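You operate a simulated robot arm through the tools that you are given. There is no shell and no other tool.

Carry out the task below with a simulated robot arm. There is one attempt and no reset: what you move stays moved.

TASK
Polish the scuff mark off the side table and stand the teal straw box there.
Fine: polish from the tin on the polishing pad, the pad back on its mat, the box on the polished patch. Set down upright: what you pick out. What is to be rubbed or washed off counts as gone when no trace of it is left.

Only the result counts: the job must be done as asked and must still hold three seconds after the hand-in. Knocking over, shifting, dropping, spilling or breaking anything else fails it.

THE ROBOT
A 6-joint arm with a two-finger gripper, fixed in place. Base frame: the origin is on the floor under the middle of its stand, x ahead of it, y to its left, z up; the work surface is at about z = 72. Readings come in cm, rad, newtons and seconds.
With the tool pointing down near the work surface it reaches from about 36 to 68 cm from the base axis. Its first joint turns from -1.152 to 1.152 rad. Payload 2.45 kg.
The TCP is the grasp point between the finger pads, 3 cm short of the fingertips. In the tool frame z runs along the fingers and y along their closing line. The gripper opens to 10.6 cm; its body begins 7.9 cm behind the TCP.
Orientation is that of the tool frame in the base frame, as a unit quaternion [x, y, z, w]. With the fingers straight down and closing along the base's y, the tool's x points along the base's -x, its y along +y and its z along -z.

THE INTERFACE
- The arm moves only by the tool play_rows. Its argument "series" is a list of rows, each a list of 7 numbers: the shift along the tool's x, y, z in units of 200 mm (1.0 is 200 mm), then the turn, a rotation vector about the tool's x, y, z in units of 60 degrees (1.0 is 60 degrees), then the gripper command, from -1 (shut) to 1 (fully open), values between in proportion. In form: [[tx, ty, tz, rx, ry, rz, grip], ...]. A call has 1 to 20 rows; each row is the pose to reach, as a shift and turn from the pose commanded when the call began, along the tool's axes at that moment. A call with a number of a shift or a turn outside -1 to 1 is refused whole. A row lasts 0.2 s, in which the tool goes at most 5 cm and 0.15 rad; a call with a longer step from one row to the next is refused whole, and so is a gripper value outside its range. Where a pose cannot be reached the arm comes as near as it can. A force on the tool above 80 N (or 10 N above the force at the start of the call, whichever is more), or a blocked arm, ends the call early, and 0.2 s more pass. The fingers move at their own pace (about 15.3 cm/s each) and stop on an object; they squeeze with about 33 N. The grip force told is the motor's: it shows also when the fingers shut on nothing. Time passes only in rows, and 0.2 s behind the last, so rows that repeat a pose let the fingers close. The reply holds the time, the measured pose of the TCP, the force on the tool along the base axes, the opening and the grip force, in the units named above and with some noise, with the torque about the TCP (base axes, N m) and any sound that the robot's microphone picked up, and new pictures: "pictures" is both (left out), scene, wrist or none.
- Cameras (640 x 400 px; columns grow to the right, rows downward): "scene" is fixed at [6.92, 42.87, 139.76]; the picture's right is [-0.62, -0.78, 0.00], its down [-0.51, 0.40, -0.76] and it looks along [0.60, -0.47, -0.65] (base axes); focal length 350 px, centre (320, 200). "wrist" rides on the gripper at [7.6, -0.2, -10.6] in the tool frame; the picture's right is [0.02, 1.00, 0.00], its down [-0.78, 0.02, -0.62] and it looks along [-0.62, 0.01, 0.78] (tool axes); focal length 247 px, centre (320, 200). There is no depth. A picture from a camera that has moved, and an enlarged one, comes with that camera's place and axes in the base frame and with its lens.
- inspect(camera, box): a new picture of the part [left, top, right, bottom] of that camera's present view, enlarged. The clock stands still meanwhile.
- sign_off(): hands the job in; it is judged then, once.

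Nothing tells you positions but the pictures and the camera data. Unless the task says otherwise, let go and move clear before handing in.

The tools are called after ">>>" by a JSON object that holds its "op" and its "data". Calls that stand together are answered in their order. play_rows: Moves the arm, as the interface text tells. Its arguments: {"type":"object","properties":{"series":{"type":"array","items":{"type":"array","items":{"type":"number"}}},"pictures":{"type":"string","enum":["both","scene","wrist","none"]}},"required":["series"]} The other tools are called the same way: inspect (camera, box) takes an enlarged picture of a part of a camera's view; sign_off () hands the job in.

At the start:

```text
time_s: 0.0
tool_pos: [38.97, 1.83, 103.03]
tool_rot: [0.001, 1.0, 0.0, 0.001]
force: [1.0, 0.6, -0.2]
torque: [-0.02, 0.0, -0.01]
opening: 10.6
grip_force: 0.0
```

scene: 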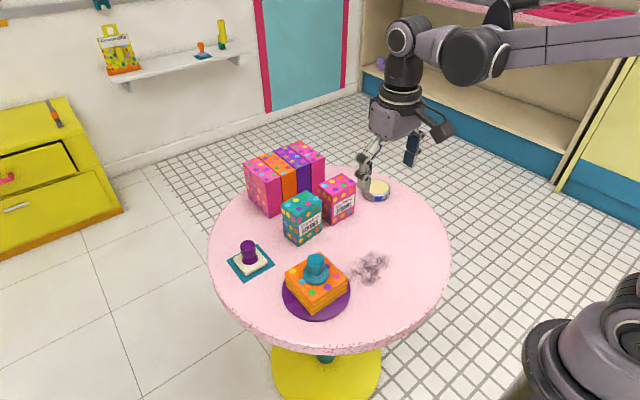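
wrist: 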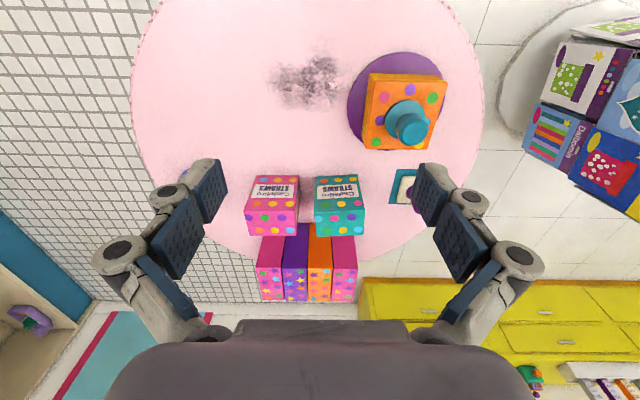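

The table shows a grey scuff near (42, 0). A teal and a pink straw box stand in front of a row of boxes, with an open tin at the far right and two knobbed tools on mats. I'll look closer before moving anything.

>>> {"op": "inspect", "data": {"camera": "scene", "box": [220, 220, 380, 320]}}

>>> {"op": "inspect", "data": {"camera": "scene", "box": [240, 130, 400, 230]}}

>>> {"op": "inspect", "data": {"camera": "scene", "box": [340, 150, 420, 200]}}

>>> {"op": "inspect", "data": {"camera": "wrist", "box": [230, 30, 470, 180]}}

>>> {"op": "inspect", "data": {"camera": "wrist", "box": [220, 150, 460, 310]}}

```text
4.00 times, centred on (300, 270) of scene
camera zoom: at [6.92, 42.87, 139.76], right [-0.62, -0.78, 0.0], down [-0.51, 0.4, -0.76], along [0.6, -0.47, -0.65], focal length 1399 px, centre (400, -80)
```

zoom: 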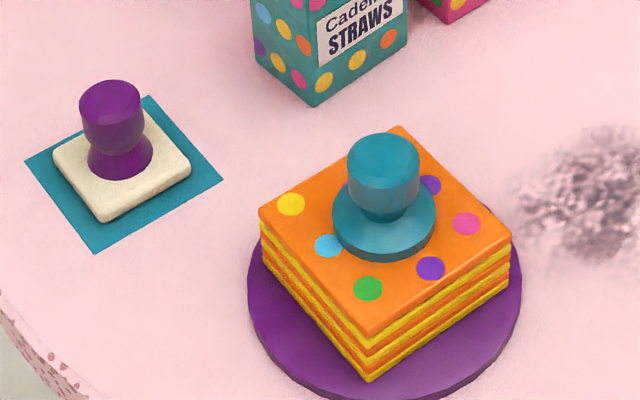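

```text
4.00 times, centred on (320, 180) of scene
camera zoom: at [6.92, 42.87, 139.76], right [-0.62, -0.78, 0.0], down [-0.51, 0.4, -0.76], along [0.6, -0.47, -0.65], focal length 1399 px, centre (320, 280)
```

zoom: 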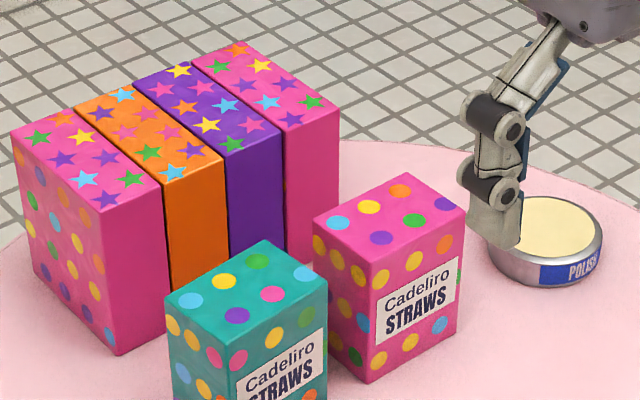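

```text
8.00 times, centred on (380, 175) of scene
camera zoom: at [6.92, 42.87, 139.76], right [-0.62, -0.78, 0.0], down [-0.51, 0.4, -0.76], along [0.6, -0.47, -0.65], focal length 2797 px, centre (-160, 400)
```

zoom: 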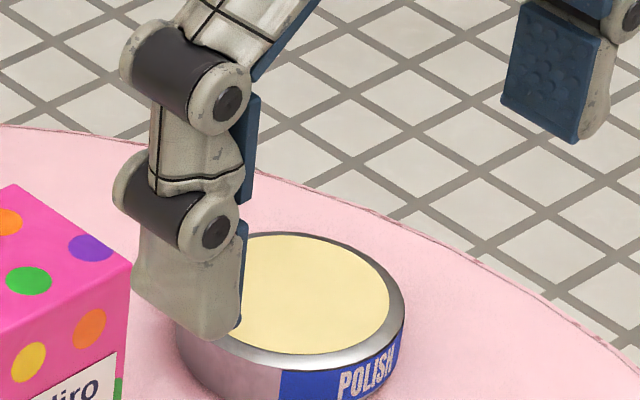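

```text
2.67 times, centred on (350, 105) of wrist
camera zoom: at [31.33, 1.67, 113.59], right [-0.02, 1.0, 0.0], down [0.78, 0.02, 0.62], along [0.62, 0.01, -0.78], focal length 659 px, centre (240, 453)
```

zoom: 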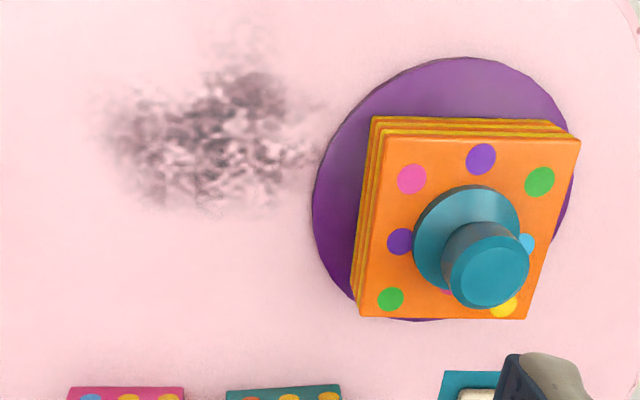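

```text
2.50 times, centred on (340, 230) of wrist
camera zoom: at [31.33, 1.67, 113.59], right [-0.02, 1.0, 0.0], down [0.78, 0.02, 0.62], along [0.62, 0.01, -0.78], focal length 617 px, centre (270, 125)
```

zoom: 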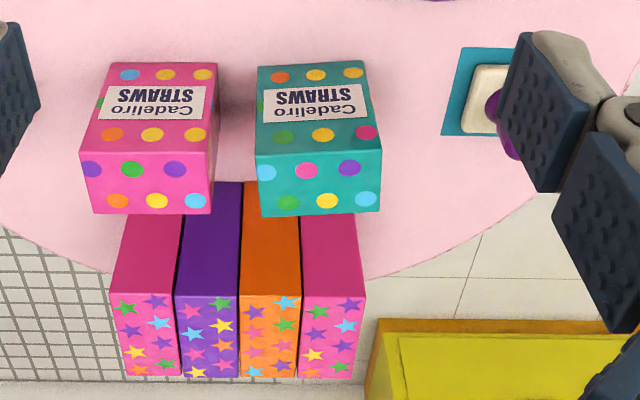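

The cream block with the purple knob on the teal mat, near (61, 22), is the polishing pad. The orange stack with the teal knob is napkins under a weight, and the open POLISH tin is near (61, -21). I'll swing the arm toward the pad at a safe height while turning the gripper, so the fingers will later close along x and stay clear of the napkins.

>>> {"op": "play_rows", "data": {"series": [[-0.075, 0.0625, 0, 0, 0, -0.1125, 1], [-0.15, 0.125, 0, 0, 0, -0.225, 1], [-0.225, 0.1875, 0, 0, 0, -0.3375, 1], [-0.3, 0.25, 0, 0, 0, -0.45, 1], [-0.375, 0.3125, 0, 0, 0, -0.5625, 1], [-0.45, 0.375, 0, 0, 0, -0.675, 1], [-0.525, 0.4375, 0, 0, 0, -0.7875, 1], [-0.6, 0.5, 0, 0, 0, -0.9, 1]], "pictures": "both"}}

```text
time_s: 1.8
tool_pos: [50.98, 11.75, 103.14]
tool_rot: [-0.455, 0.891, -0.001, 0.001]
force: [-0.8, 0.2, 0.3]
torque: [-0.01, 0.02, -0.05]
opening: 10.6
grip_force: 0.1
camera wrist: at [46.62, 5.55, 113.67], right [-0.82, 0.57, 0.0], down [0.45, 0.64, 0.62], along [0.35, 0.51, -0.78], focal length 247 px, centre (320, 200)
```

scene: 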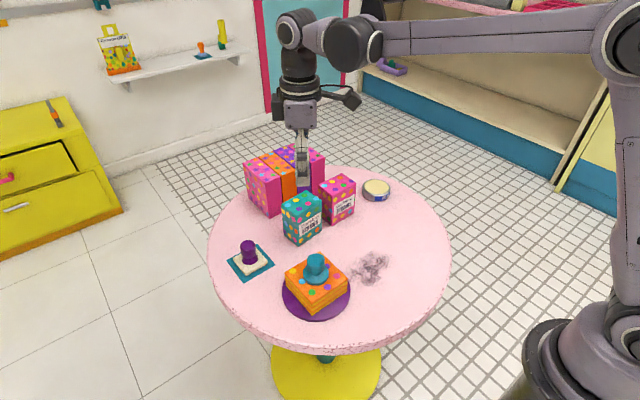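
wrist: 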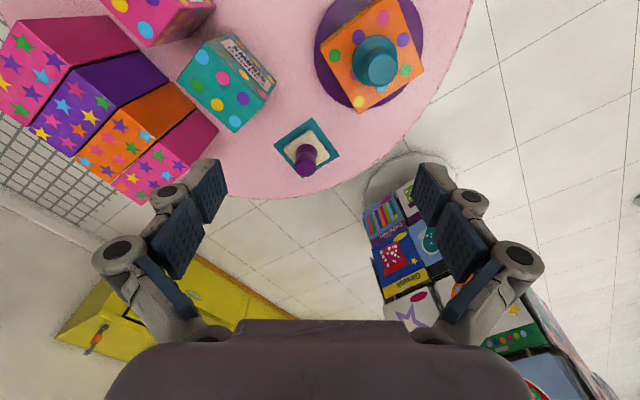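

The view matches my estimates, with the pad on its mat near (61, 22). I'll finish the turn and hover above the pad for a closer look.

>>> {"op": "play_rows", "data": {"series": [[-0.117, -0.018, 0.05, 0, 0, -0.1, 1], [-0.234, -0.036, 0.1, 0, 0, -0.2, 1], [-0.351, -0.054, 0.15, 0, 0, -0.3, 1], [-0.468, -0.072, 0.2, 0, 0, -0.4, 1], [-0.585, -0.09, 0.3, 0, 0, -0.5, 1], [-0.7025, -0.1075, 0.4, 0, 0, -0.6, 1], [-0.7025, -0.1075, 0.4, 0, 0, -0.6, 1]], "pictures": "both"}}

```text
time_s: 3.4
tool_pos: [60.97, 21.67, 95.09]
tool_rot: [-0.707, 0.708, -0.001, 0.0]
force: [0.7, -0.8, 0.2]
torque: [-0.01, 0.0, 0.0]
opening: 10.6
grip_force: 0.0
camera wrist: at [61.17, 14.14, 105.68], right [-1.0, -0.02, 0.0], down [-0.02, 0.78, 0.62], along [-0.01, 0.62, -0.78], focal length 247 px, centre (320, 200)
```

scene: 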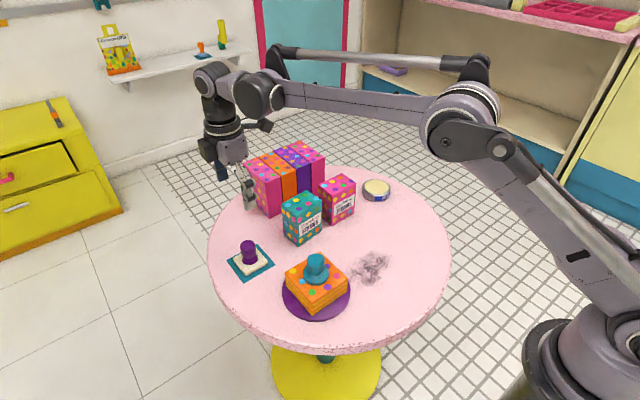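
wrist: 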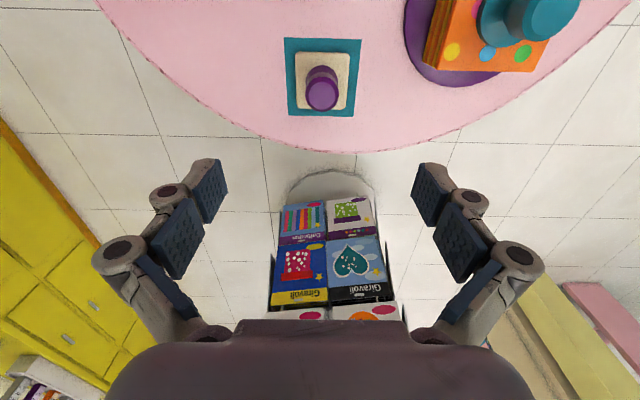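

I make the knob centre about (60.9, 21.7). I'll zoom in to check the pad's and knob's shape and heights.

>>> {"op": "inspect", "data": {"camera": "wrist", "box": [270, 25, 382, 95]}}

>>> {"op": "inspect", "data": {"camera": "scene", "box": [218, 230, 282, 290]}}

>>> {"op": "inspect", "data": {"camera": "scene", "box": [350, 170, 400, 210]}}

```text
5.71 times, centred on (326, 60) of wrist
camera zoom: at [61.17, 14.14, 105.68], right [-1.0, -0.02, 0.0], down [-0.02, 0.78, 0.62], along [-0.01, 0.62, -0.78], focal length 1411 px, centre (286, 1000)
```

zoom: 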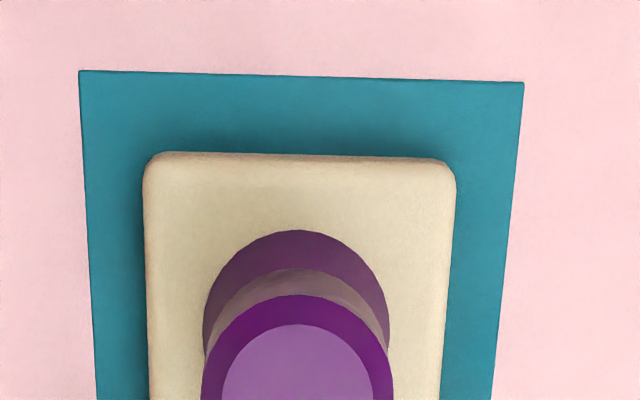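

```text
6.67 times, centred on (250, 260) of scene
camera zoom: at [6.92, 42.88, 139.76], right [-0.62, -0.78, 0.0], down [-0.51, 0.4, -0.76], along [0.6, -0.47, -0.65], focal length 2331 px, centre (787, -200)
```

zoom: 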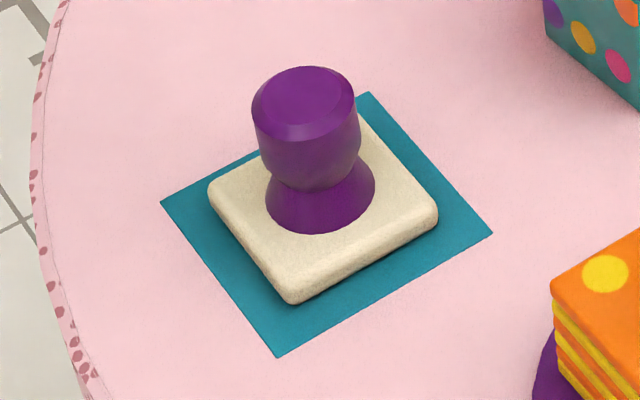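

```text
10.00 times, centred on (375, 190) of scene
camera zoom: at [6.92, 42.88, 139.76], right [-0.62, -0.78, 0.0], down [-0.51, 0.4, -0.76], along [0.6, -0.47, -0.65], focal length 3497 px, centre (-230, 300)
```

zoom: 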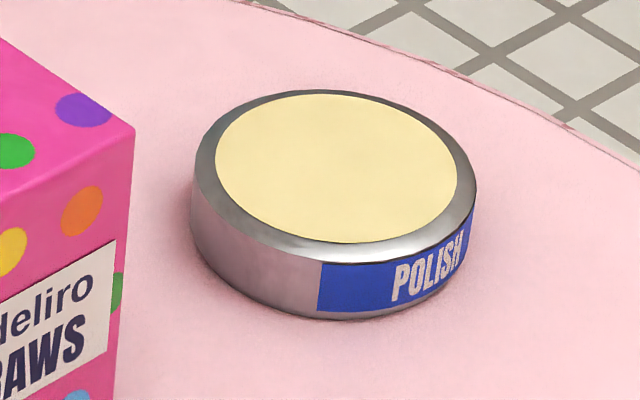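

The pad is about 6.3 cm square with its knob top near z 79, and the polish in the tin is flush with the rim. I'll lower onto the knob with the fingers open, then close.

>>> {"op": "play_rows", "data": {"series": [[0, 0, 0.15, 0, 0, 0, 1], [0, 0, 0.3, 0, 0, 0, 1], [0, 0, 0.45, 0, 0, 0, 1], [0, 0, 0.6, 0, 0, 0, 1], [0, 0, 0.7, 0, 0, 0, 1], [0, 0, 0.78, 0, 0, 0, 1], [0, 0, 0.84, 0, 0, 0, 1], [0, 0, 0.84, 0, 0, 0, 1]], "pictures": "both"}}

```text
time_s: 5.2
tool_pos: [61.0, 21.85, 78.27]
tool_rot: [-0.706, 0.708, -0.001, 0.001]
force: [0.0, 0.3, -0.2]
torque: [0.03, -0.03, -0.02]
opening: 10.61
grip_force: 0.2
camera wrist: at [61.11, 14.24, 88.89], right [-1.0, -0.02, 0.0], down [-0.02, 0.78, 0.62], along [-0.01, 0.62, -0.78], focal length 247 px, centre (320, 200)
```

scene: 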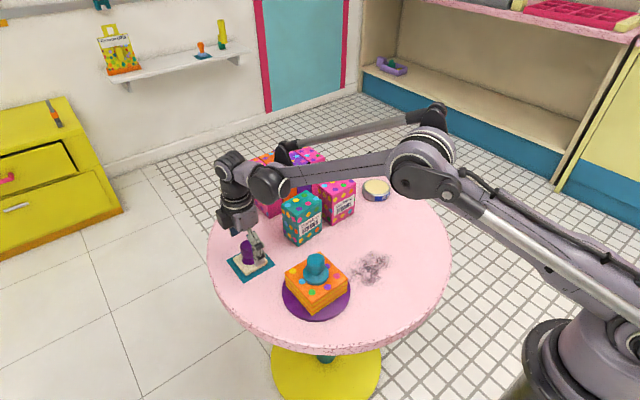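
wrist: 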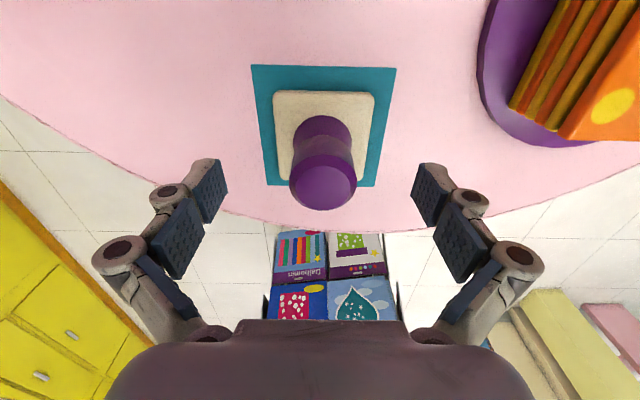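

The knob sits between the fingers at the TCP. I'll close on it.

>>> {"op": "play_rows", "data": {"series": [[0, 0, 0, 0, 0, 0, -1], [0, 0, 0, 0, 0, 0, -1], [0, 0, 0, 0, 0, 0, -1], [0, 0, 0, 0, 0, 0, -1]], "pictures": "wrist"}}

```text
time_s: 6.2
tool_pos: [60.86, 21.91, 78.39]
tool_rot: [-0.707, 0.707, 0.0, 0.0]
force: [-5.4, -0.2, 13.0]
torque: [-0.08, 0.28, -0.04]
opening: 3.69
grip_force: 32.6
camera wrist: at [61.08, 14.25, 88.97], right [-1.0, -0.02, 0.0], down [-0.02, 0.78, 0.62], along [-0.01, 0.62, -0.78], focal length 247 px, centre (320, 200)
```

wrist: 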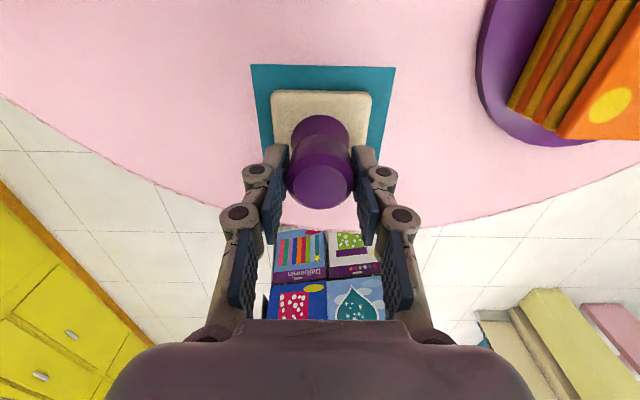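

The grip holds the knob at an opening of 3.7 cm. I'll lift it straight up and check.

>>> {"op": "play_rows", "data": {"series": [[0, 0, -0.05, 0, 0, 0, -1], [0, 0, -0.12, 0, 0, 0, -1], [0, 0, -0.25, 0, 0, 0, -1], [0, 0, -0.4, 0, 0, 0, -1], [0, 0, -0.55, 0, 0, 0, -1], [0, 0, -0.7, 0, 0, 0, -1], [0, 0, -0.7, 0, 0, 0, -1]], "pictures": "both"}}

```text
time_s: 7.8
tool_pos: [61.08, 21.9, 92.28]
tool_rot: [-0.707, 0.707, 0.0, 0.001]
force: [0.1, 0.1, -1.7]
torque: [0.0, 0.0, -0.03]
opening: 3.69
grip_force: 32.9
camera wrist: at [61.15, 14.28, 102.94], right [-1.0, -0.02, 0.0], down [-0.02, 0.78, 0.62], along [-0.01, 0.62, -0.78], focal length 247 px, centre (320, 200)
```

scene: 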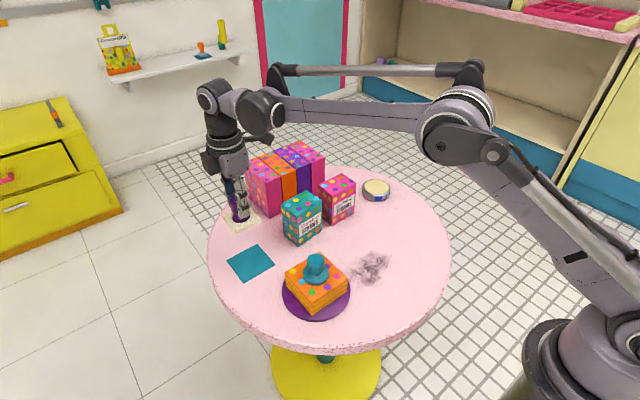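
wrist: 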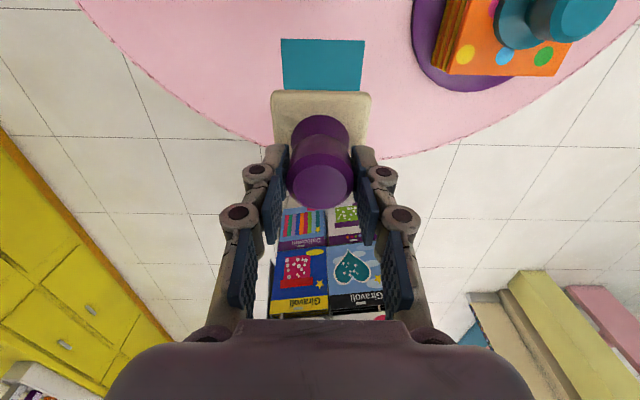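

The pad is lifted and the mat stayed in place. I'll raise a little more and carry the pad over the boxes toward the tin.

>>> {"op": "play_rows", "data": {"series": [[0, 0, -0.1, 0, 0, 0, -1], [0, 0, -0.25, 0, 0, 0, -1], [0.1, 0, -0.25, 0, 0, 0, -1], [0.25, 0, -0.25, 0, 0, 0, -1], [0.4, 0, -0.25, 0, 0, 0, -1], [0.55, 0, -0.25, 0, 0, 0, -1], [0.7, 0, -0.25, 0, 0, 0, -1], [0.85, 0, -0.25, 0, 0, 0, -1], [1.0, 0, -0.25, 0, 0, 0, -1]], "pictures": "none"}}

>>> {"op": "play_rows", "data": {"series": [[0.15, 0, 0, 0, 0, 0, -1], [0.3, 0, 0, 0, 0, 0, -1], [0.45, 0, 0, 0, 0, 0, -1], [0.6, 0, 0, 0, 0, 0, -1], [0.75, 0, 0, 0, 0, 0, -1], [0.9, 0, 0, 0, 0, 0, -1], [1.0, 0, 0, 0, 0, 0, -1], [1.0, 0, 0, 0, 0, 0, -1]], "pictures": "both"}}

```text
time_s: 9.8
tool_pos: [61.01, 1.69, 96.99]
tool_rot: [0.707, -0.707, 0.0, 0.0]
force: [-0.3, 0.2, 0.4]
torque: [0.03, 0.01, -0.02]
opening: 3.7
grip_force: 33.4
```

```text
time_s: 11.6
tool_pos: [61.14, -18.12, 97.27]
tool_rot: [-0.707, 0.707, -0.001, 0.001]
force: [0.4, -0.5, -1.2]
torque: [0.02, 0.0, 0.01]
opening: 3.68
grip_force: 32.7
camera wrist: at [61.17, -25.71, 107.89], right [-1.0, -0.02, 0.0], down [-0.02, 0.78, 0.62], along [-0.01, 0.62, -0.78], focal length 247 px, centre (320, 200)
```

scene: 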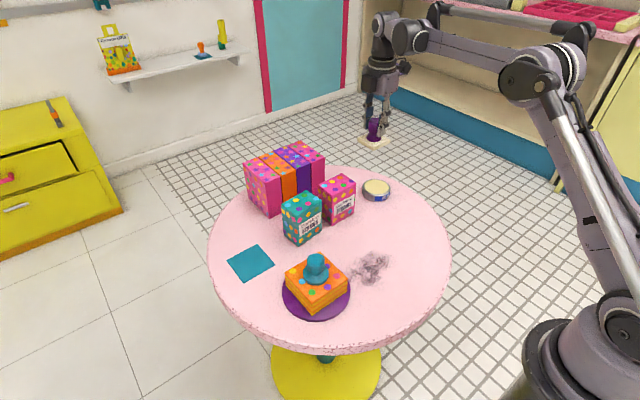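
wrist: 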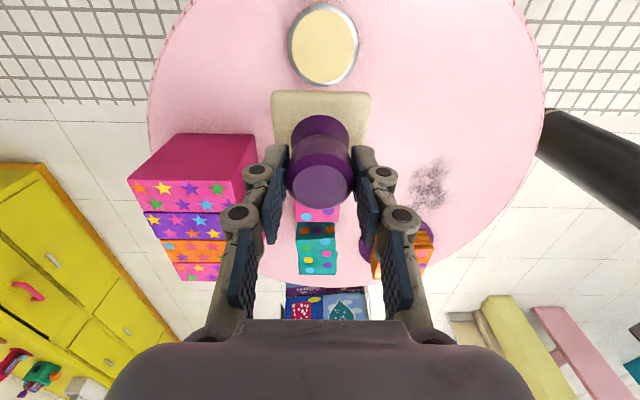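

The wrist view puts the tin at about (61.0, -21.8). I'll move over it and drop to a few centimetres above the polish, then check the alignment.

>>> {"op": "play_rows", "data": {"series": [[0.09, 0, 0, 0, 0, 0, -1], [0.184, 0.005, 0, 0, 0, 0, -1], [0.184, 0.005, 0.15, 0, 0, 0, -1], [0.184, 0.005, 0.3, 0, 0, 0, -1], [0.184, 0.005, 0.45, 0, 0, 0, -1], [0.184, 0.005, 0.57, 0, 0, 0, -1], [0.184, 0.005, 0.66, 0, 0, 0, -1], [0.184, 0.005, 0.66, 0, 0, 0, -1]], "pictures": "both"}}

>>> {"op": "inspect", "data": {"camera": "scene", "box": [336, 150, 416, 200]}}

>>> {"op": "inspect", "data": {"camera": "wrist", "box": [240, 30, 400, 130]}}

```text
time_s: 13.4
tool_pos: [60.92, -21.74, 84.07]
tool_rot: [0.708, -0.706, 0.0, -0.001]
force: [-0.2, 0.9, -1.1]
torque: [-0.01, -0.05, -0.02]
opening: 3.66
grip_force: 33.3
camera wrist: at [61.17, -29.37, 94.6], right [-1.0, -0.02, 0.0], down [-0.02, 0.78, 0.62], along [-0.01, 0.62, -0.78], focal length 247 px, centre (320, 200)
```

scene: 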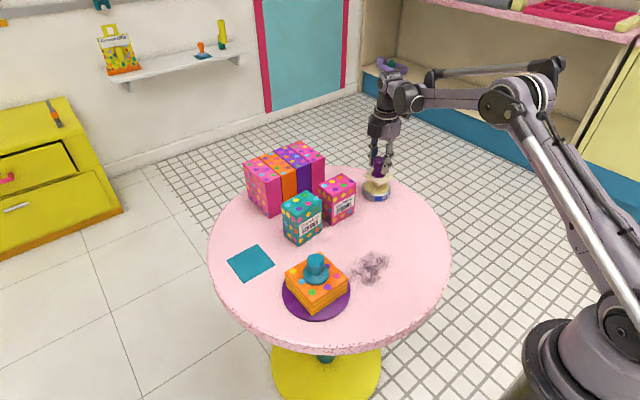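
wrist: 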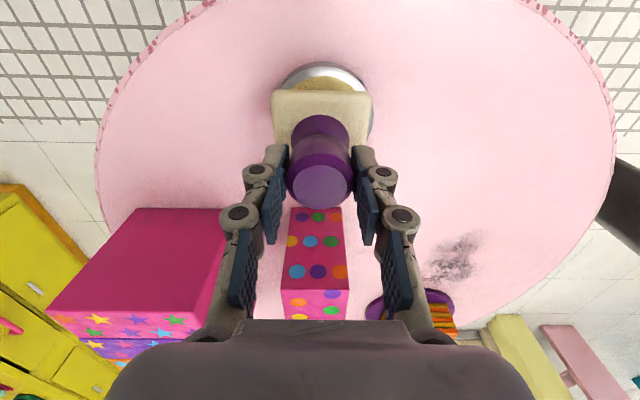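

```text
8.00 times, centred on (376, 175) of scene
camera zoom: at [6.92, 42.87, 139.76], right [-0.62, -0.78, 0.0], down [-0.51, 0.4, -0.76], along [0.6, -0.47, -0.65], focal length 2797 px, centre (-128, 400)
```

zoom: 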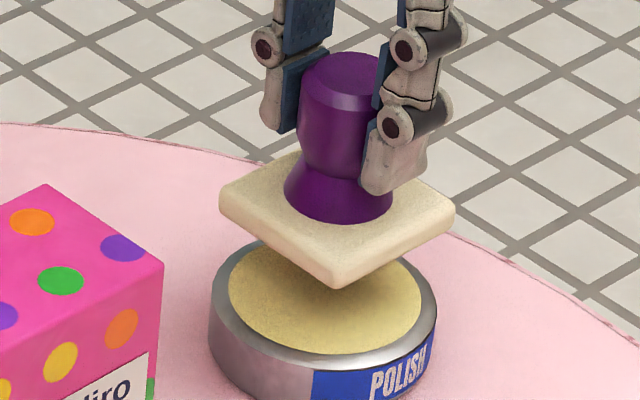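

```text
4.00 times, centred on (320, 80) of wrist
camera zoom: at [61.17, -29.37, 94.6], right [-1.0, -0.02, 0.0], down [-0.02, 0.78, 0.62], along [-0.01, 0.62, -0.78], focal length 988 px, centre (320, 680)
```

zoom: 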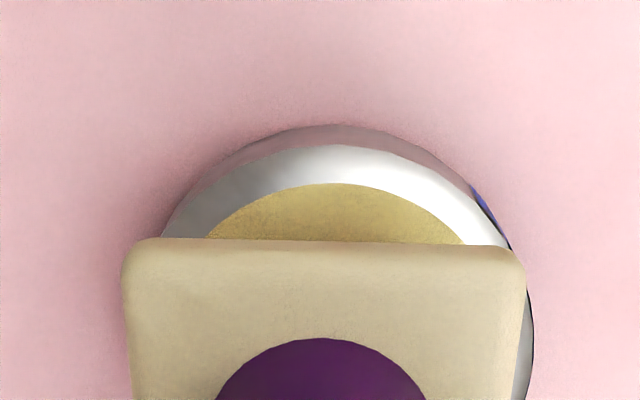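

The pad is centred over the tin within a few millimetres, with a gap of about 3.6 cm. I'll go down slowly toward the polish and watch the force.

>>> {"op": "play_rows", "data": {"series": [[0, 0.015, 0.05, 0, 0, 0, -1], [0, 0.015, 0.1, 0, 0, 0, -1], [0, 0.015, 0.14, 0, 0, 0, -1], [0, 0.015, 0.165, 0, 0, 0, -1], [0, 0.015, 0.175, 0, 0, 0, -1], [0, 0.015, 0.175, 0, 0, 0, -1]], "pictures": "none"}}

>>> {"op": "inspect", "data": {"camera": "scene", "box": [336, 160, 416, 210]}}

```text
time_s: 14.8
tool_pos: [60.63, -21.9, 80.63]
tool_rot: [-0.706, 0.708, 0.0, 0.001]
force: [1.0, -1.2, 43.3]
torque: [-0.13, -0.01, 0.03]
opening: 3.73
grip_force: 33.1
```

```text
8.00 times, centred on (376, 185) of scene
camera zoom: at [6.83, 42.9, 139.75], right [-0.62, -0.78, 0.0], down [-0.51, 0.4, -0.76], along [0.6, -0.47, -0.65], focal length 2797 px, centre (-128, 320)
```

zoom: 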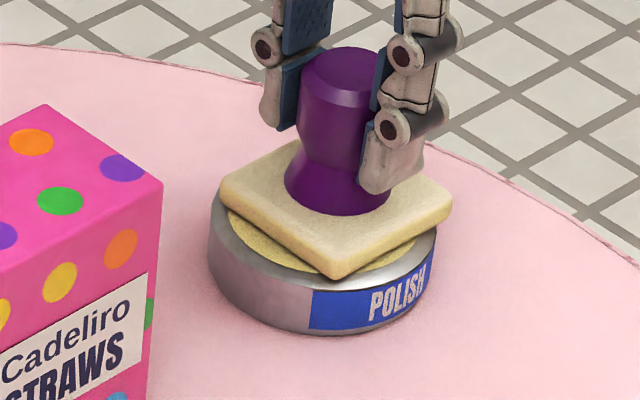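

The pad is pressed onto the polish with about 43 N. I'll ease off slightly, hold for a moment, then lift straight up and look.

>>> {"op": "play_rows", "data": {"series": [[0, 0, -0.005, 0, 0, 0, -1], [0, 0, -0.005, 0, 0, 0, -1], [0, 0, -0.005, 0, 0, 0, -1], [0, 0, -0.005, 0, 0, 0, -1]], "pictures": "none"}}

>>> {"op": "play_rows", "data": {"series": [[0, 0, -0.05, 0, 0, 0, -1], [0, 0, -0.15, 0, 0, 0, -1], [0, 0, -0.3, 0, 0, 0, -1], [0, 0, -0.45, 0, 0, 0, -1], [0, 0, -0.6, 0, 0, 0, -1], [0, 0, -0.6, 0, 0, 0, -1]], "pictures": "both"}}

>>> {"op": "inspect", "data": {"camera": "scene", "box": [336, 150, 416, 200]}}

>>> {"op": "inspect", "data": {"camera": "scene", "box": [336, 100, 416, 150]}}

```text
time_s: 15.8
tool_pos: [60.78, -21.93, 80.61]
tool_rot: [-0.707, 0.708, -0.001, 0.001]
force: [-0.7, 0.1, 33.6]
torque: [0.0, 0.01, 0.0]
opening: 3.74
grip_force: 33.2
```

```text
time_s: 17.2
tool_pos: [60.55, -21.81, 92.7]
tool_rot: [-0.706, 0.708, -0.001, 0.0]
force: [-0.6, -0.5, -0.9]
torque: [0.0, -0.02, 0.03]
opening: 3.7
grip_force: 32.6
camera wrist: at [60.68, -29.34, 103.17], right [-1.0, -0.02, 0.0], down [-0.02, 0.78, 0.62], along [-0.01, 0.62, -0.78], focal length 247 px, centre (320, 200)
```

scene: 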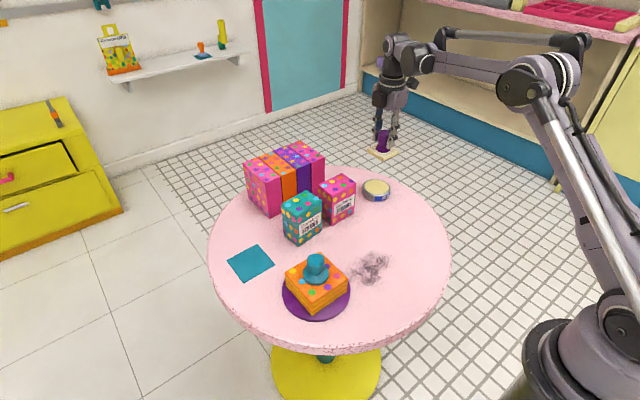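
wrist: 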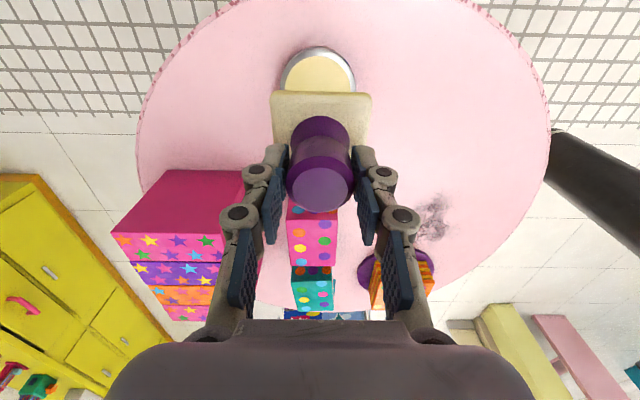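

```text
8.00 times, centred on (376, 175) of scene
camera zoom: at [6.92, 42.87, 139.76], right [-0.62, -0.78, 0.0], down [-0.51, 0.4, -0.76], along [0.6, -0.47, -0.65], focal length 2797 px, centre (-128, 400)
```

zoom: 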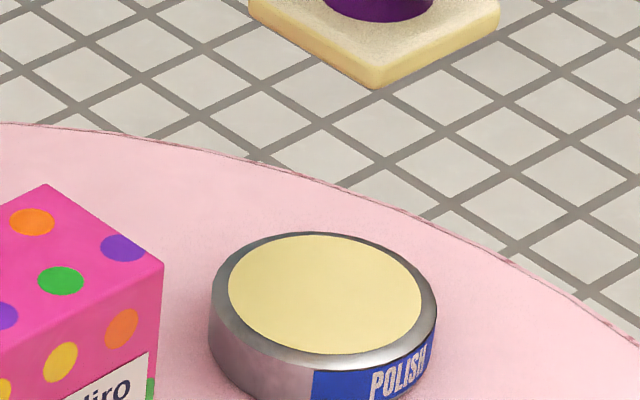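

```text
8.00 times, centred on (376, 125) of scene
camera zoom: at [6.92, 42.87, 139.76], right [-0.62, -0.78, 0.0], down [-0.51, 0.4, -0.76], along [0.6, -0.47, -0.65], focal length 2797 px, centre (-128, 800)
```

zoom: 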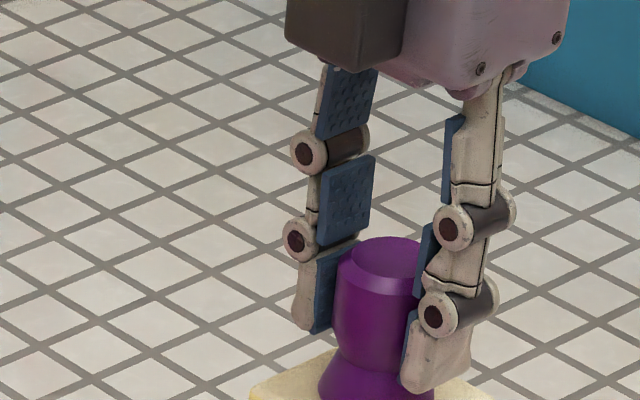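

The tin stayed put, and the pad's edge now looks yellower, so it has taken polish. Next I'll measure the scuff's extent precisely before rubbing.

>>> {"op": "inspect", "data": {"camera": "scene", "box": [320, 235, 416, 295]}}

>>> {"op": "inspect", "data": {"camera": "wrist", "box": [360, 175, 488, 255]}}

```text
6.67 times, centred on (368, 265) of scene
camera zoom: at [6.92, 42.87, 139.76], right [-0.62, -0.78, 0.0], down [-0.51, 0.4, -0.76], along [0.6, -0.47, -0.65], focal length 2331 px, centre (0, -233)
```

zoom: 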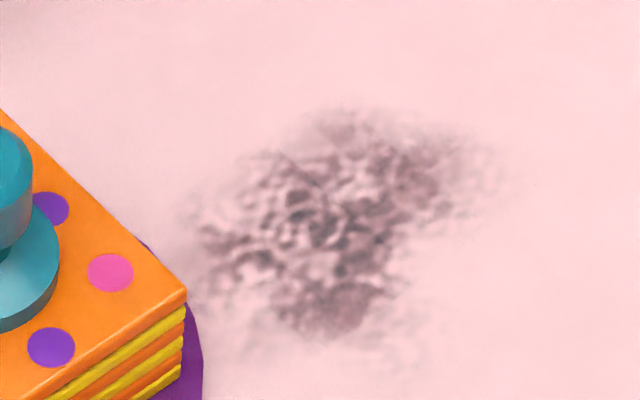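

```text
5.00 times, centred on (424, 215) of wrist
camera zoom: at [60.68, -29.34, 103.17], right [-1.0, -0.02, 0.0], down [-0.02, 0.78, 0.62], along [-0.01, 0.62, -0.78], focal length 1235 px, centre (-200, 125)
```

zoom: 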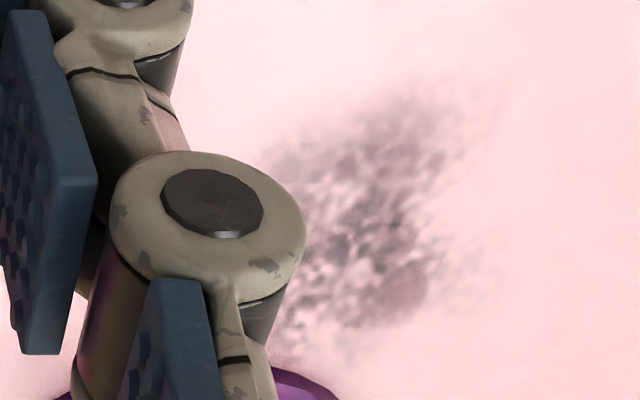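

The scuff spans roughly x 36–46 and y -7–6.5, and the napkin disc's edge lies at about y 6.4 near x 44.5. I'll carry the pad over the scuff centre at height.

>>> {"op": "play_rows", "data": {"series": [[-0.11, 0.11, 0, 0, 0, 0, -1], [-0.23, 0.23, 0, 0, 0, 0, -1], [-0.35, 0.35, 0, 0, 0, 0, -1], [-0.47, 0.47, 0, 0, 0, 0, -1], [-0.59, 0.59, 0, 0, 0, 0, -1], [-0.71, 0.71, 0, 0, 0, 0, -1], [-0.83, 0.83, 0, 0, 0, 0, -1], [-0.94, 0.95, 0, 0, 0, 0, -1], [-0.94, 0.95, 0, 0, 0, 0, -1]], "pictures": "both"}}

```text
time_s: 19.2
tool_pos: [41.64, -3.0, 92.5]
tool_rot: [-0.706, 0.708, -0.001, 0.001]
force: [-0.8, -0.2, -0.4]
torque: [0.02, -0.03, 0.02]
opening: 3.69
grip_force: 32.7
camera wrist: at [41.88, -10.62, 103.12], right [-1.0, -0.02, 0.0], down [-0.02, 0.78, 0.62], along [-0.01, 0.62, -0.78], focal length 247 px, centre (320, 200)
```

scene: 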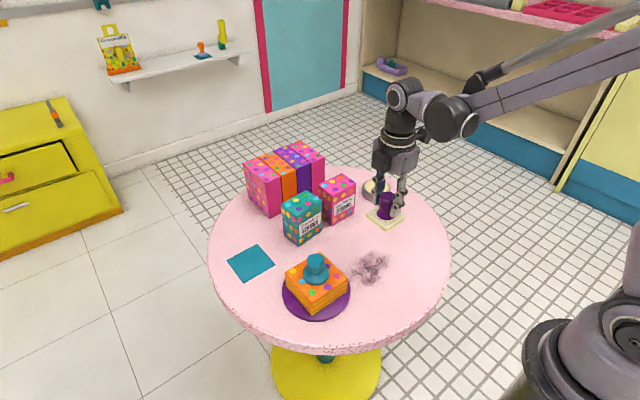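
wrist: 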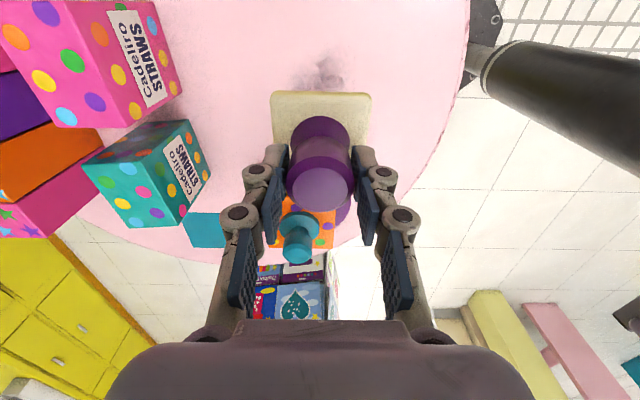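

The pad is above the scuff. I'll descend to just above the table, then lower in small steps to find contact.

>>> {"op": "play_rows", "data": {"series": [[0, 0, 0.12, 0, 0, 0, -1], [0, 0, 0.25, 0, 0, 0, -1], [0, 0, 0.38, 0, 0, 0, -1], [0, 0, 0.5, 0, 0, 0, -1], [0, 0, 0.6, 0, 0, 0, -1], [0, 0, 0.67, 0, 0, 0, -1], [0, 0, 0.67, 0, 0, 0, -1]], "pictures": "both"}}

>>> {"op": "inspect", "data": {"camera": "scene", "box": [310, 210, 422, 280]}}

```text
time_s: 20.8
tool_pos: [41.72, -3.04, 79.27]
tool_rot: [0.707, -0.707, 0.001, -0.001]
force: [0.0, 0.3, -0.7]
torque: [-0.01, 0.01, 0.01]
opening: 3.66
grip_force: 32.6
camera wrist: at [41.76, -10.6, 89.79], right [-1.0, -0.02, 0.0], down [-0.02, 0.78, 0.62], along [-0.01, 0.62, -0.78], focal length 247 px, centre (320, 200)
```

scene: 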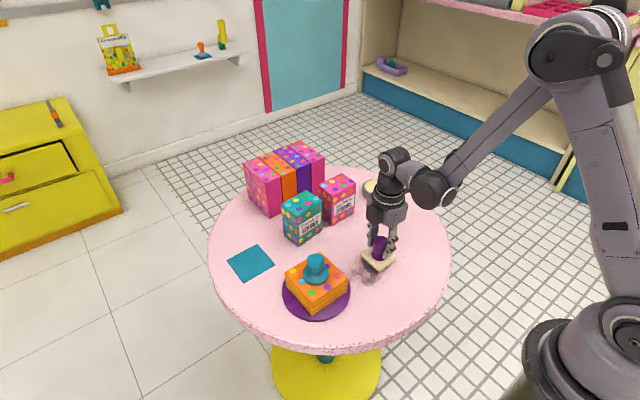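
wrist: 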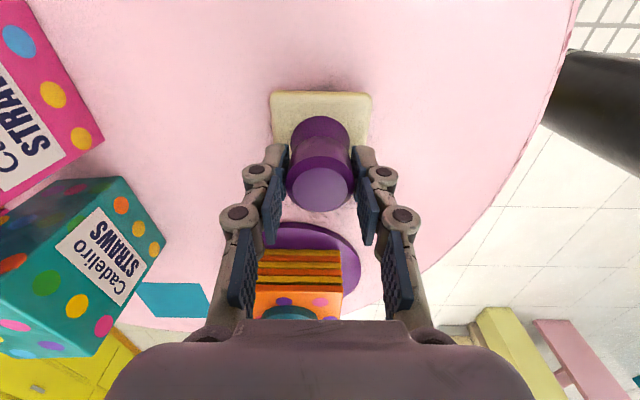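

```text
5.71 times, centred on (366, 245) of scene
camera zoom: at [6.92, 42.87, 139.76], right [-0.62, -0.78, 0.0], down [-0.51, 0.4, -0.76], along [0.6, -0.47, -0.65], focal length 1998 px, centre (57, -57)
```

zoom: 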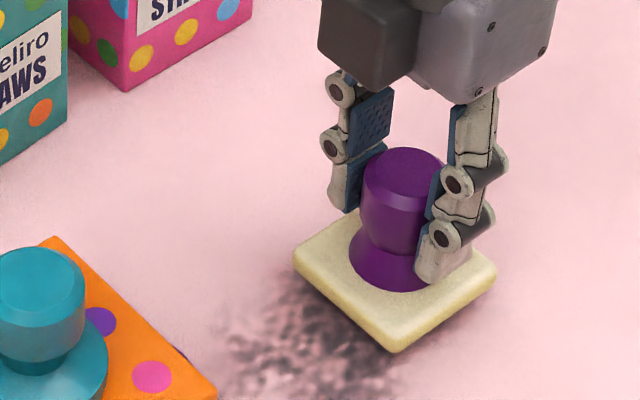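

The pad hovers about 1 cm above the scuff's -y end. I'll lower gently to contact.

>>> {"op": "play_rows", "data": {"series": [[0, 0, 0.02, 0, 0, 0, -1], [0, 0, 0.035, 0, 0, 0, -1], [0, 0, 0.045, 0, 0, 0, -1], [0, 0, 0.045, 0, 0, 0, -1]], "pictures": "none"}}

```text
time_s: 21.8
tool_pos: [41.63, -2.86, 78.35]
tool_rot: [0.707, -0.707, 0.001, -0.001]
force: [0.4, 0.4, -1.8]
torque: [0.01, 0.0, 0.0]
opening: 3.67
grip_force: 33.0
```

>>> {"op": "play_rows", "data": {"series": [[0, 0, 0.005, 0, 0, 0, -1], [0, 0, 0.01, 0, 0, 0, -1], [0, 0, 0.01, 0, 0, 0, -1]], "pictures": "none"}}

```text
time_s: 22.6
tool_pos: [41.62, -3.09, 78.14]
tool_rot: [0.707, -0.707, 0.0, -0.001]
force: [-0.1, 0.6, -0.7]
torque: [0.0, 0.01, 0.01]
opening: 3.67
grip_force: 32.9
```

>>> {"op": "play_rows", "data": {"series": [[0, 0, 0.005, 0, 0, 0, -1], [0, 0, 0.01, 0, 0, 0, -1], [0, 0, 0.01, 0, 0, 0, -1]], "pictures": "none"}}

```text
time_s: 23.4
tool_pos: [41.63, -2.97, 78.0]
tool_rot: [-0.707, 0.707, -0.002, 0.0]
force: [-0.1, -2.0, 43.0]
torque: [-0.16, 0.05, -0.01]
opening: 3.74
grip_force: 33.6
```

Contact is at TCP z about 78.05, and the response is stiff. I'll ease off a hair and make a first test stroke along +y.

>>> {"op": "play_rows", "data": {"series": [[0, 0, -0.004, 0, 0, 0, -1], [-0.05, 0, -0.004, 0, 0, 0, -1], [-0.1, 0, -0.004, 0, 0, 0, -1], [-0.15, 0, -0.004, 0, 0, 0, -1], [-0.2, 0, -0.004, 0, 0, 0, -1], [-0.25, 0, -0.004, 0, 0, 0, -1], [-0.25, 0, -0.004, 0, 0, 0, -1]], "pictures": "both"}}

>>> {"op": "inspect", "data": {"camera": "scene", "box": [310, 220, 422, 290]}}

```text
time_s: 25.0
tool_pos: [41.58, 1.87, 77.9]
tool_rot: [0.707, -0.707, 0.002, 0.001]
force: [-1.2, -13.3, 28.3]
torque: [-0.5, -0.01, -0.01]
opening: 3.74
grip_force: 32.9
camera wrist: at [41.7, -5.75, 88.57], right [-1.0, -0.02, 0.0], down [-0.02, 0.79, 0.62], along [-0.01, 0.62, -0.79], focal length 247 px, centre (320, 200)
```

scene: 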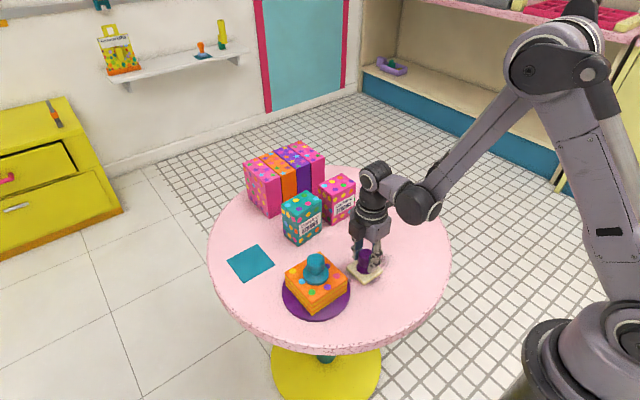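
wrist: 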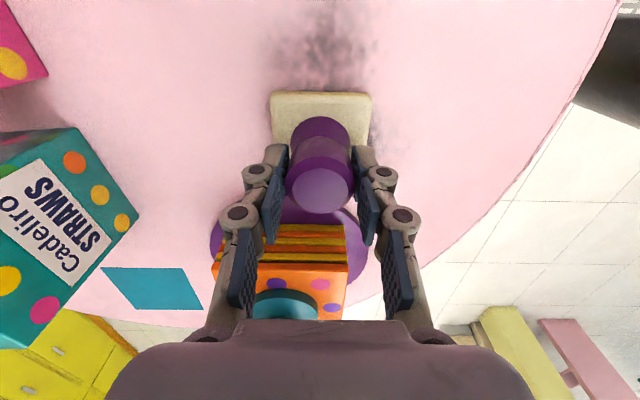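

```text
5.71 times, centred on (366, 255) of scene
camera zoom: at [6.88, 42.85, 139.77], right [-0.62, -0.78, 0.0], down [-0.51, 0.4, -0.76], along [0.6, -0.47, -0.65], focal length 1998 px, centre (57, -114)
```

zoom: 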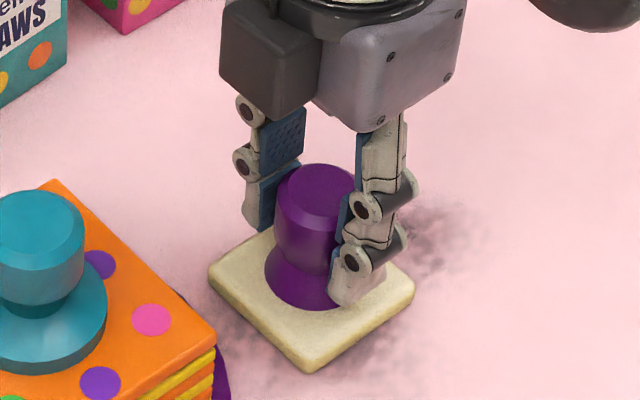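

The first stroke visibly faded the mark with about 28 N of pressure. I'll continue with overlapping strokes over the whole scuff, keeping the pad edge clear of the napkin disc.

>>> {"op": "play_rows", "data": {"series": [[0.066, 0, 0, 0, 0, 0, -1], [0.132, 0, 0, 0, 0, 0, -1], [0.198, 0, 0, 0, 0, 0, -1], [0.264, 0, 0, 0, 0, 0, -1], [0.33, 0, 0, 0, 0, 0, -1], [0.33, -0.07, 0, 0, 0, 0, -1], [0.264, -0.07, 0, 0, 0, 0, -1], [0.198, -0.07, 0, 0, 0, 0, -1], [0.132, -0.07, 0, 0, 0, 0, -1], [0.066, -0.07, 0, 0, 0, 0, -1], [0.0, -0.07, 0, 0, 0, 0, -1], [0.0, 0.0, 0, 0, 0, 0, -1], [0.0, 0.08, 0, 0, 0, 0, -1], [0.066, 0.08, 0, 0, 0, 0, -1], [0.132, 0.08, 0, 0, 0, 0, -1], [0.198, 0.08, 0, 0, 0, 0, -1], [0.264, 0.08, 0, 0, 0, 0, -1], [0.33, 0.08, 0, 0, 0, 0, -1], [0.33, 0.08, 0, 0, 0, 0, -1]], "pictures": "both"}}

>>> {"op": "inspect", "data": {"camera": "scene", "box": [310, 220, 422, 290]}}

```text
time_s: 29.0
tool_pos: [40.08, -4.7, 78.17]
tool_rot: [0.707, -0.707, 0.001, 0.0]
force: [0.9, -0.2, -1.1]
torque: [-0.02, 0.02, -0.02]
opening: 3.72
grip_force: 32.7
camera wrist: at [40.16, -12.27, 88.67], right [-1.0, -0.02, 0.0], down [-0.02, 0.78, 0.62], along [-0.01, 0.62, -0.78], focal length 247 px, centre (320, 200)
```

scene: 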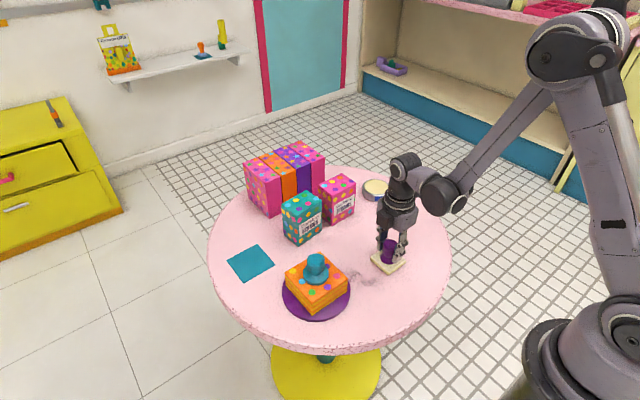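
wrist: 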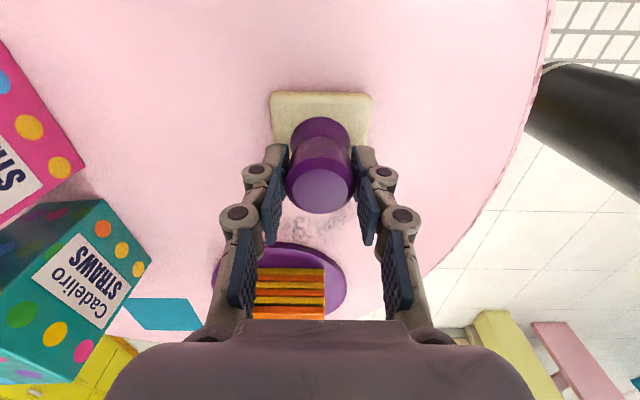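

```text
5.71 times, centred on (366, 255) of scene
camera zoom: at [6.92, 42.87, 139.76], right [-0.62, -0.78, 0.0], down [-0.51, 0.4, -0.76], along [0.6, -0.47, -0.65], focal length 1998 px, centre (57, -114)
```

zoom: 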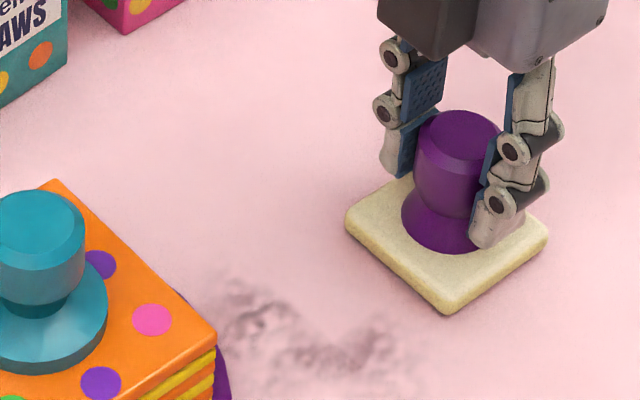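

Most of the mark is gone, but the pad has lost contact (force about 0) and some remains at y 1–6. I'll lower again until the pad presses, then work the remaining area.

>>> {"op": "play_rows", "data": {"series": [[0, 0, 0.005, 0, 0, 0, -1], [0, 0, 0.008, 0, 0, 0, -1], [0, 0, 0.008, 0, 0, 0, -1]], "pictures": "none"}}

```text
time_s: 29.8
tool_pos: [40.0, -4.53, 77.88]
tool_rot: [-0.707, 0.708, 0.0, 0.0]
force: [1.9, -1.8, 17.1]
torque: [-0.04, 0.01, 0.0]
opening: 3.72
grip_force: 32.7
```

>>> {"op": "play_rows", "data": {"series": [[0, 0, 0.003, 0, 0, 0, -1], [-0.07, 0, 0.003, 0, 0, 0, -1], [-0.14, 0, 0.003, 0, 0, 0, -1], [-0.21, 0, 0.003, 0, 0, 0, -1], [-0.28, 0, 0.003, 0, 0, 0, -1], [-0.34, 0, 0.003, 0, 0, 0, -1], [-0.34, -0.06, 0.003, 0, 0, 0, -1], [-0.34, -0.12, 0.003, 0, 0, 0, -1], [-0.34, -0.17, 0.003, 0, 0, 0, -1], [-0.34, -0.12, 0.003, 0, 0, 0, -1], [-0.34, -0.06, 0.003, 0, 0, 0, -1], [-0.34, 0, 0.003, 0, 0, 0, -1], [-0.34, 0.06, 0.003, 0, 0, 0, -1], [-0.345, 0.1, 0.003, 0, 0, 0, -1], [-0.385, 0.12, 0.003, 0, 0, 0, -1], [-0.385, 0.12, 0.003, 0, 0, 0, -1]], "pictures": "both"}}

>>> {"op": "inspect", "data": {"camera": "scene", "box": [310, 220, 422, 290]}}

```text
time_s: 33.2
tool_pos: [37.45, 3.11, 77.72]
tool_rot: [-0.706, 0.708, -0.001, 0.0]
force: [1.8, -9.8, 19.2]
torque: [-0.38, -0.18, -0.08]
opening: 3.73
grip_force: 32.2
camera wrist: at [37.69, -4.54, 88.38], right [-1.0, -0.02, 0.0], down [-0.02, 0.78, 0.62], along [-0.01, 0.62, -0.78], focal length 247 px, centre (320, 200)
```

scene: 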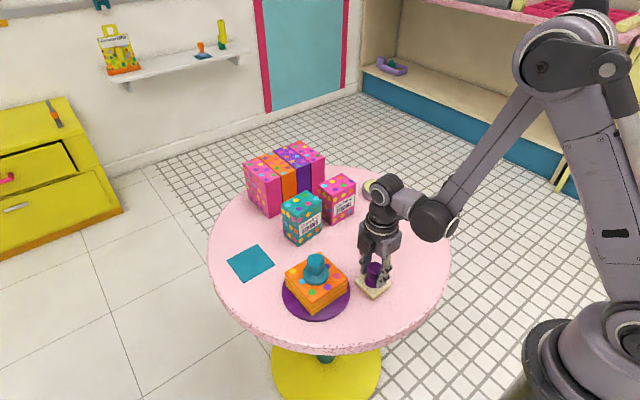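
wrist: 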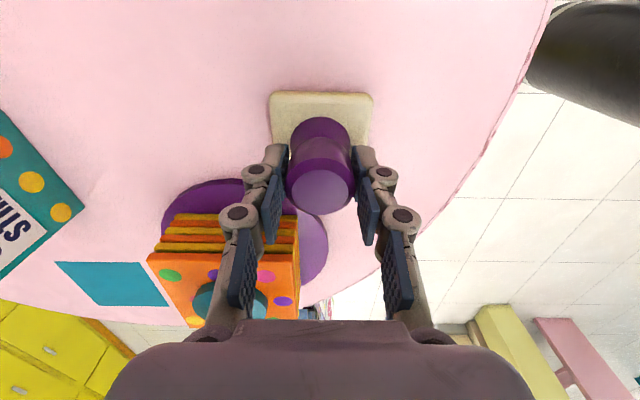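

```text
5.71 times, centred on (366, 255) of scene
camera zoom: at [6.9, 42.85, 139.77], right [-0.62, -0.78, 0.0], down [-0.51, 0.4, -0.76], along [0.6, -0.47, -0.65], focal length 1998 px, centre (57, -114)
```

zoom: 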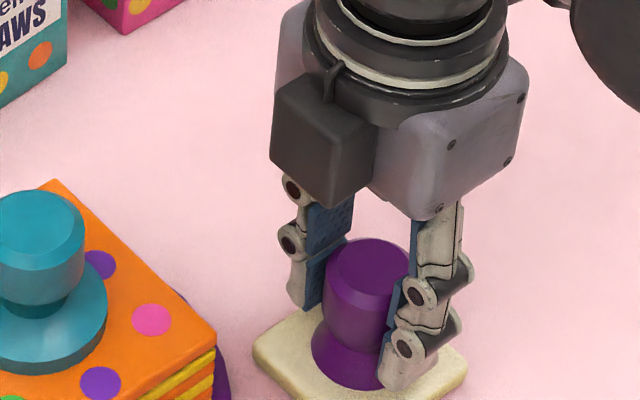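

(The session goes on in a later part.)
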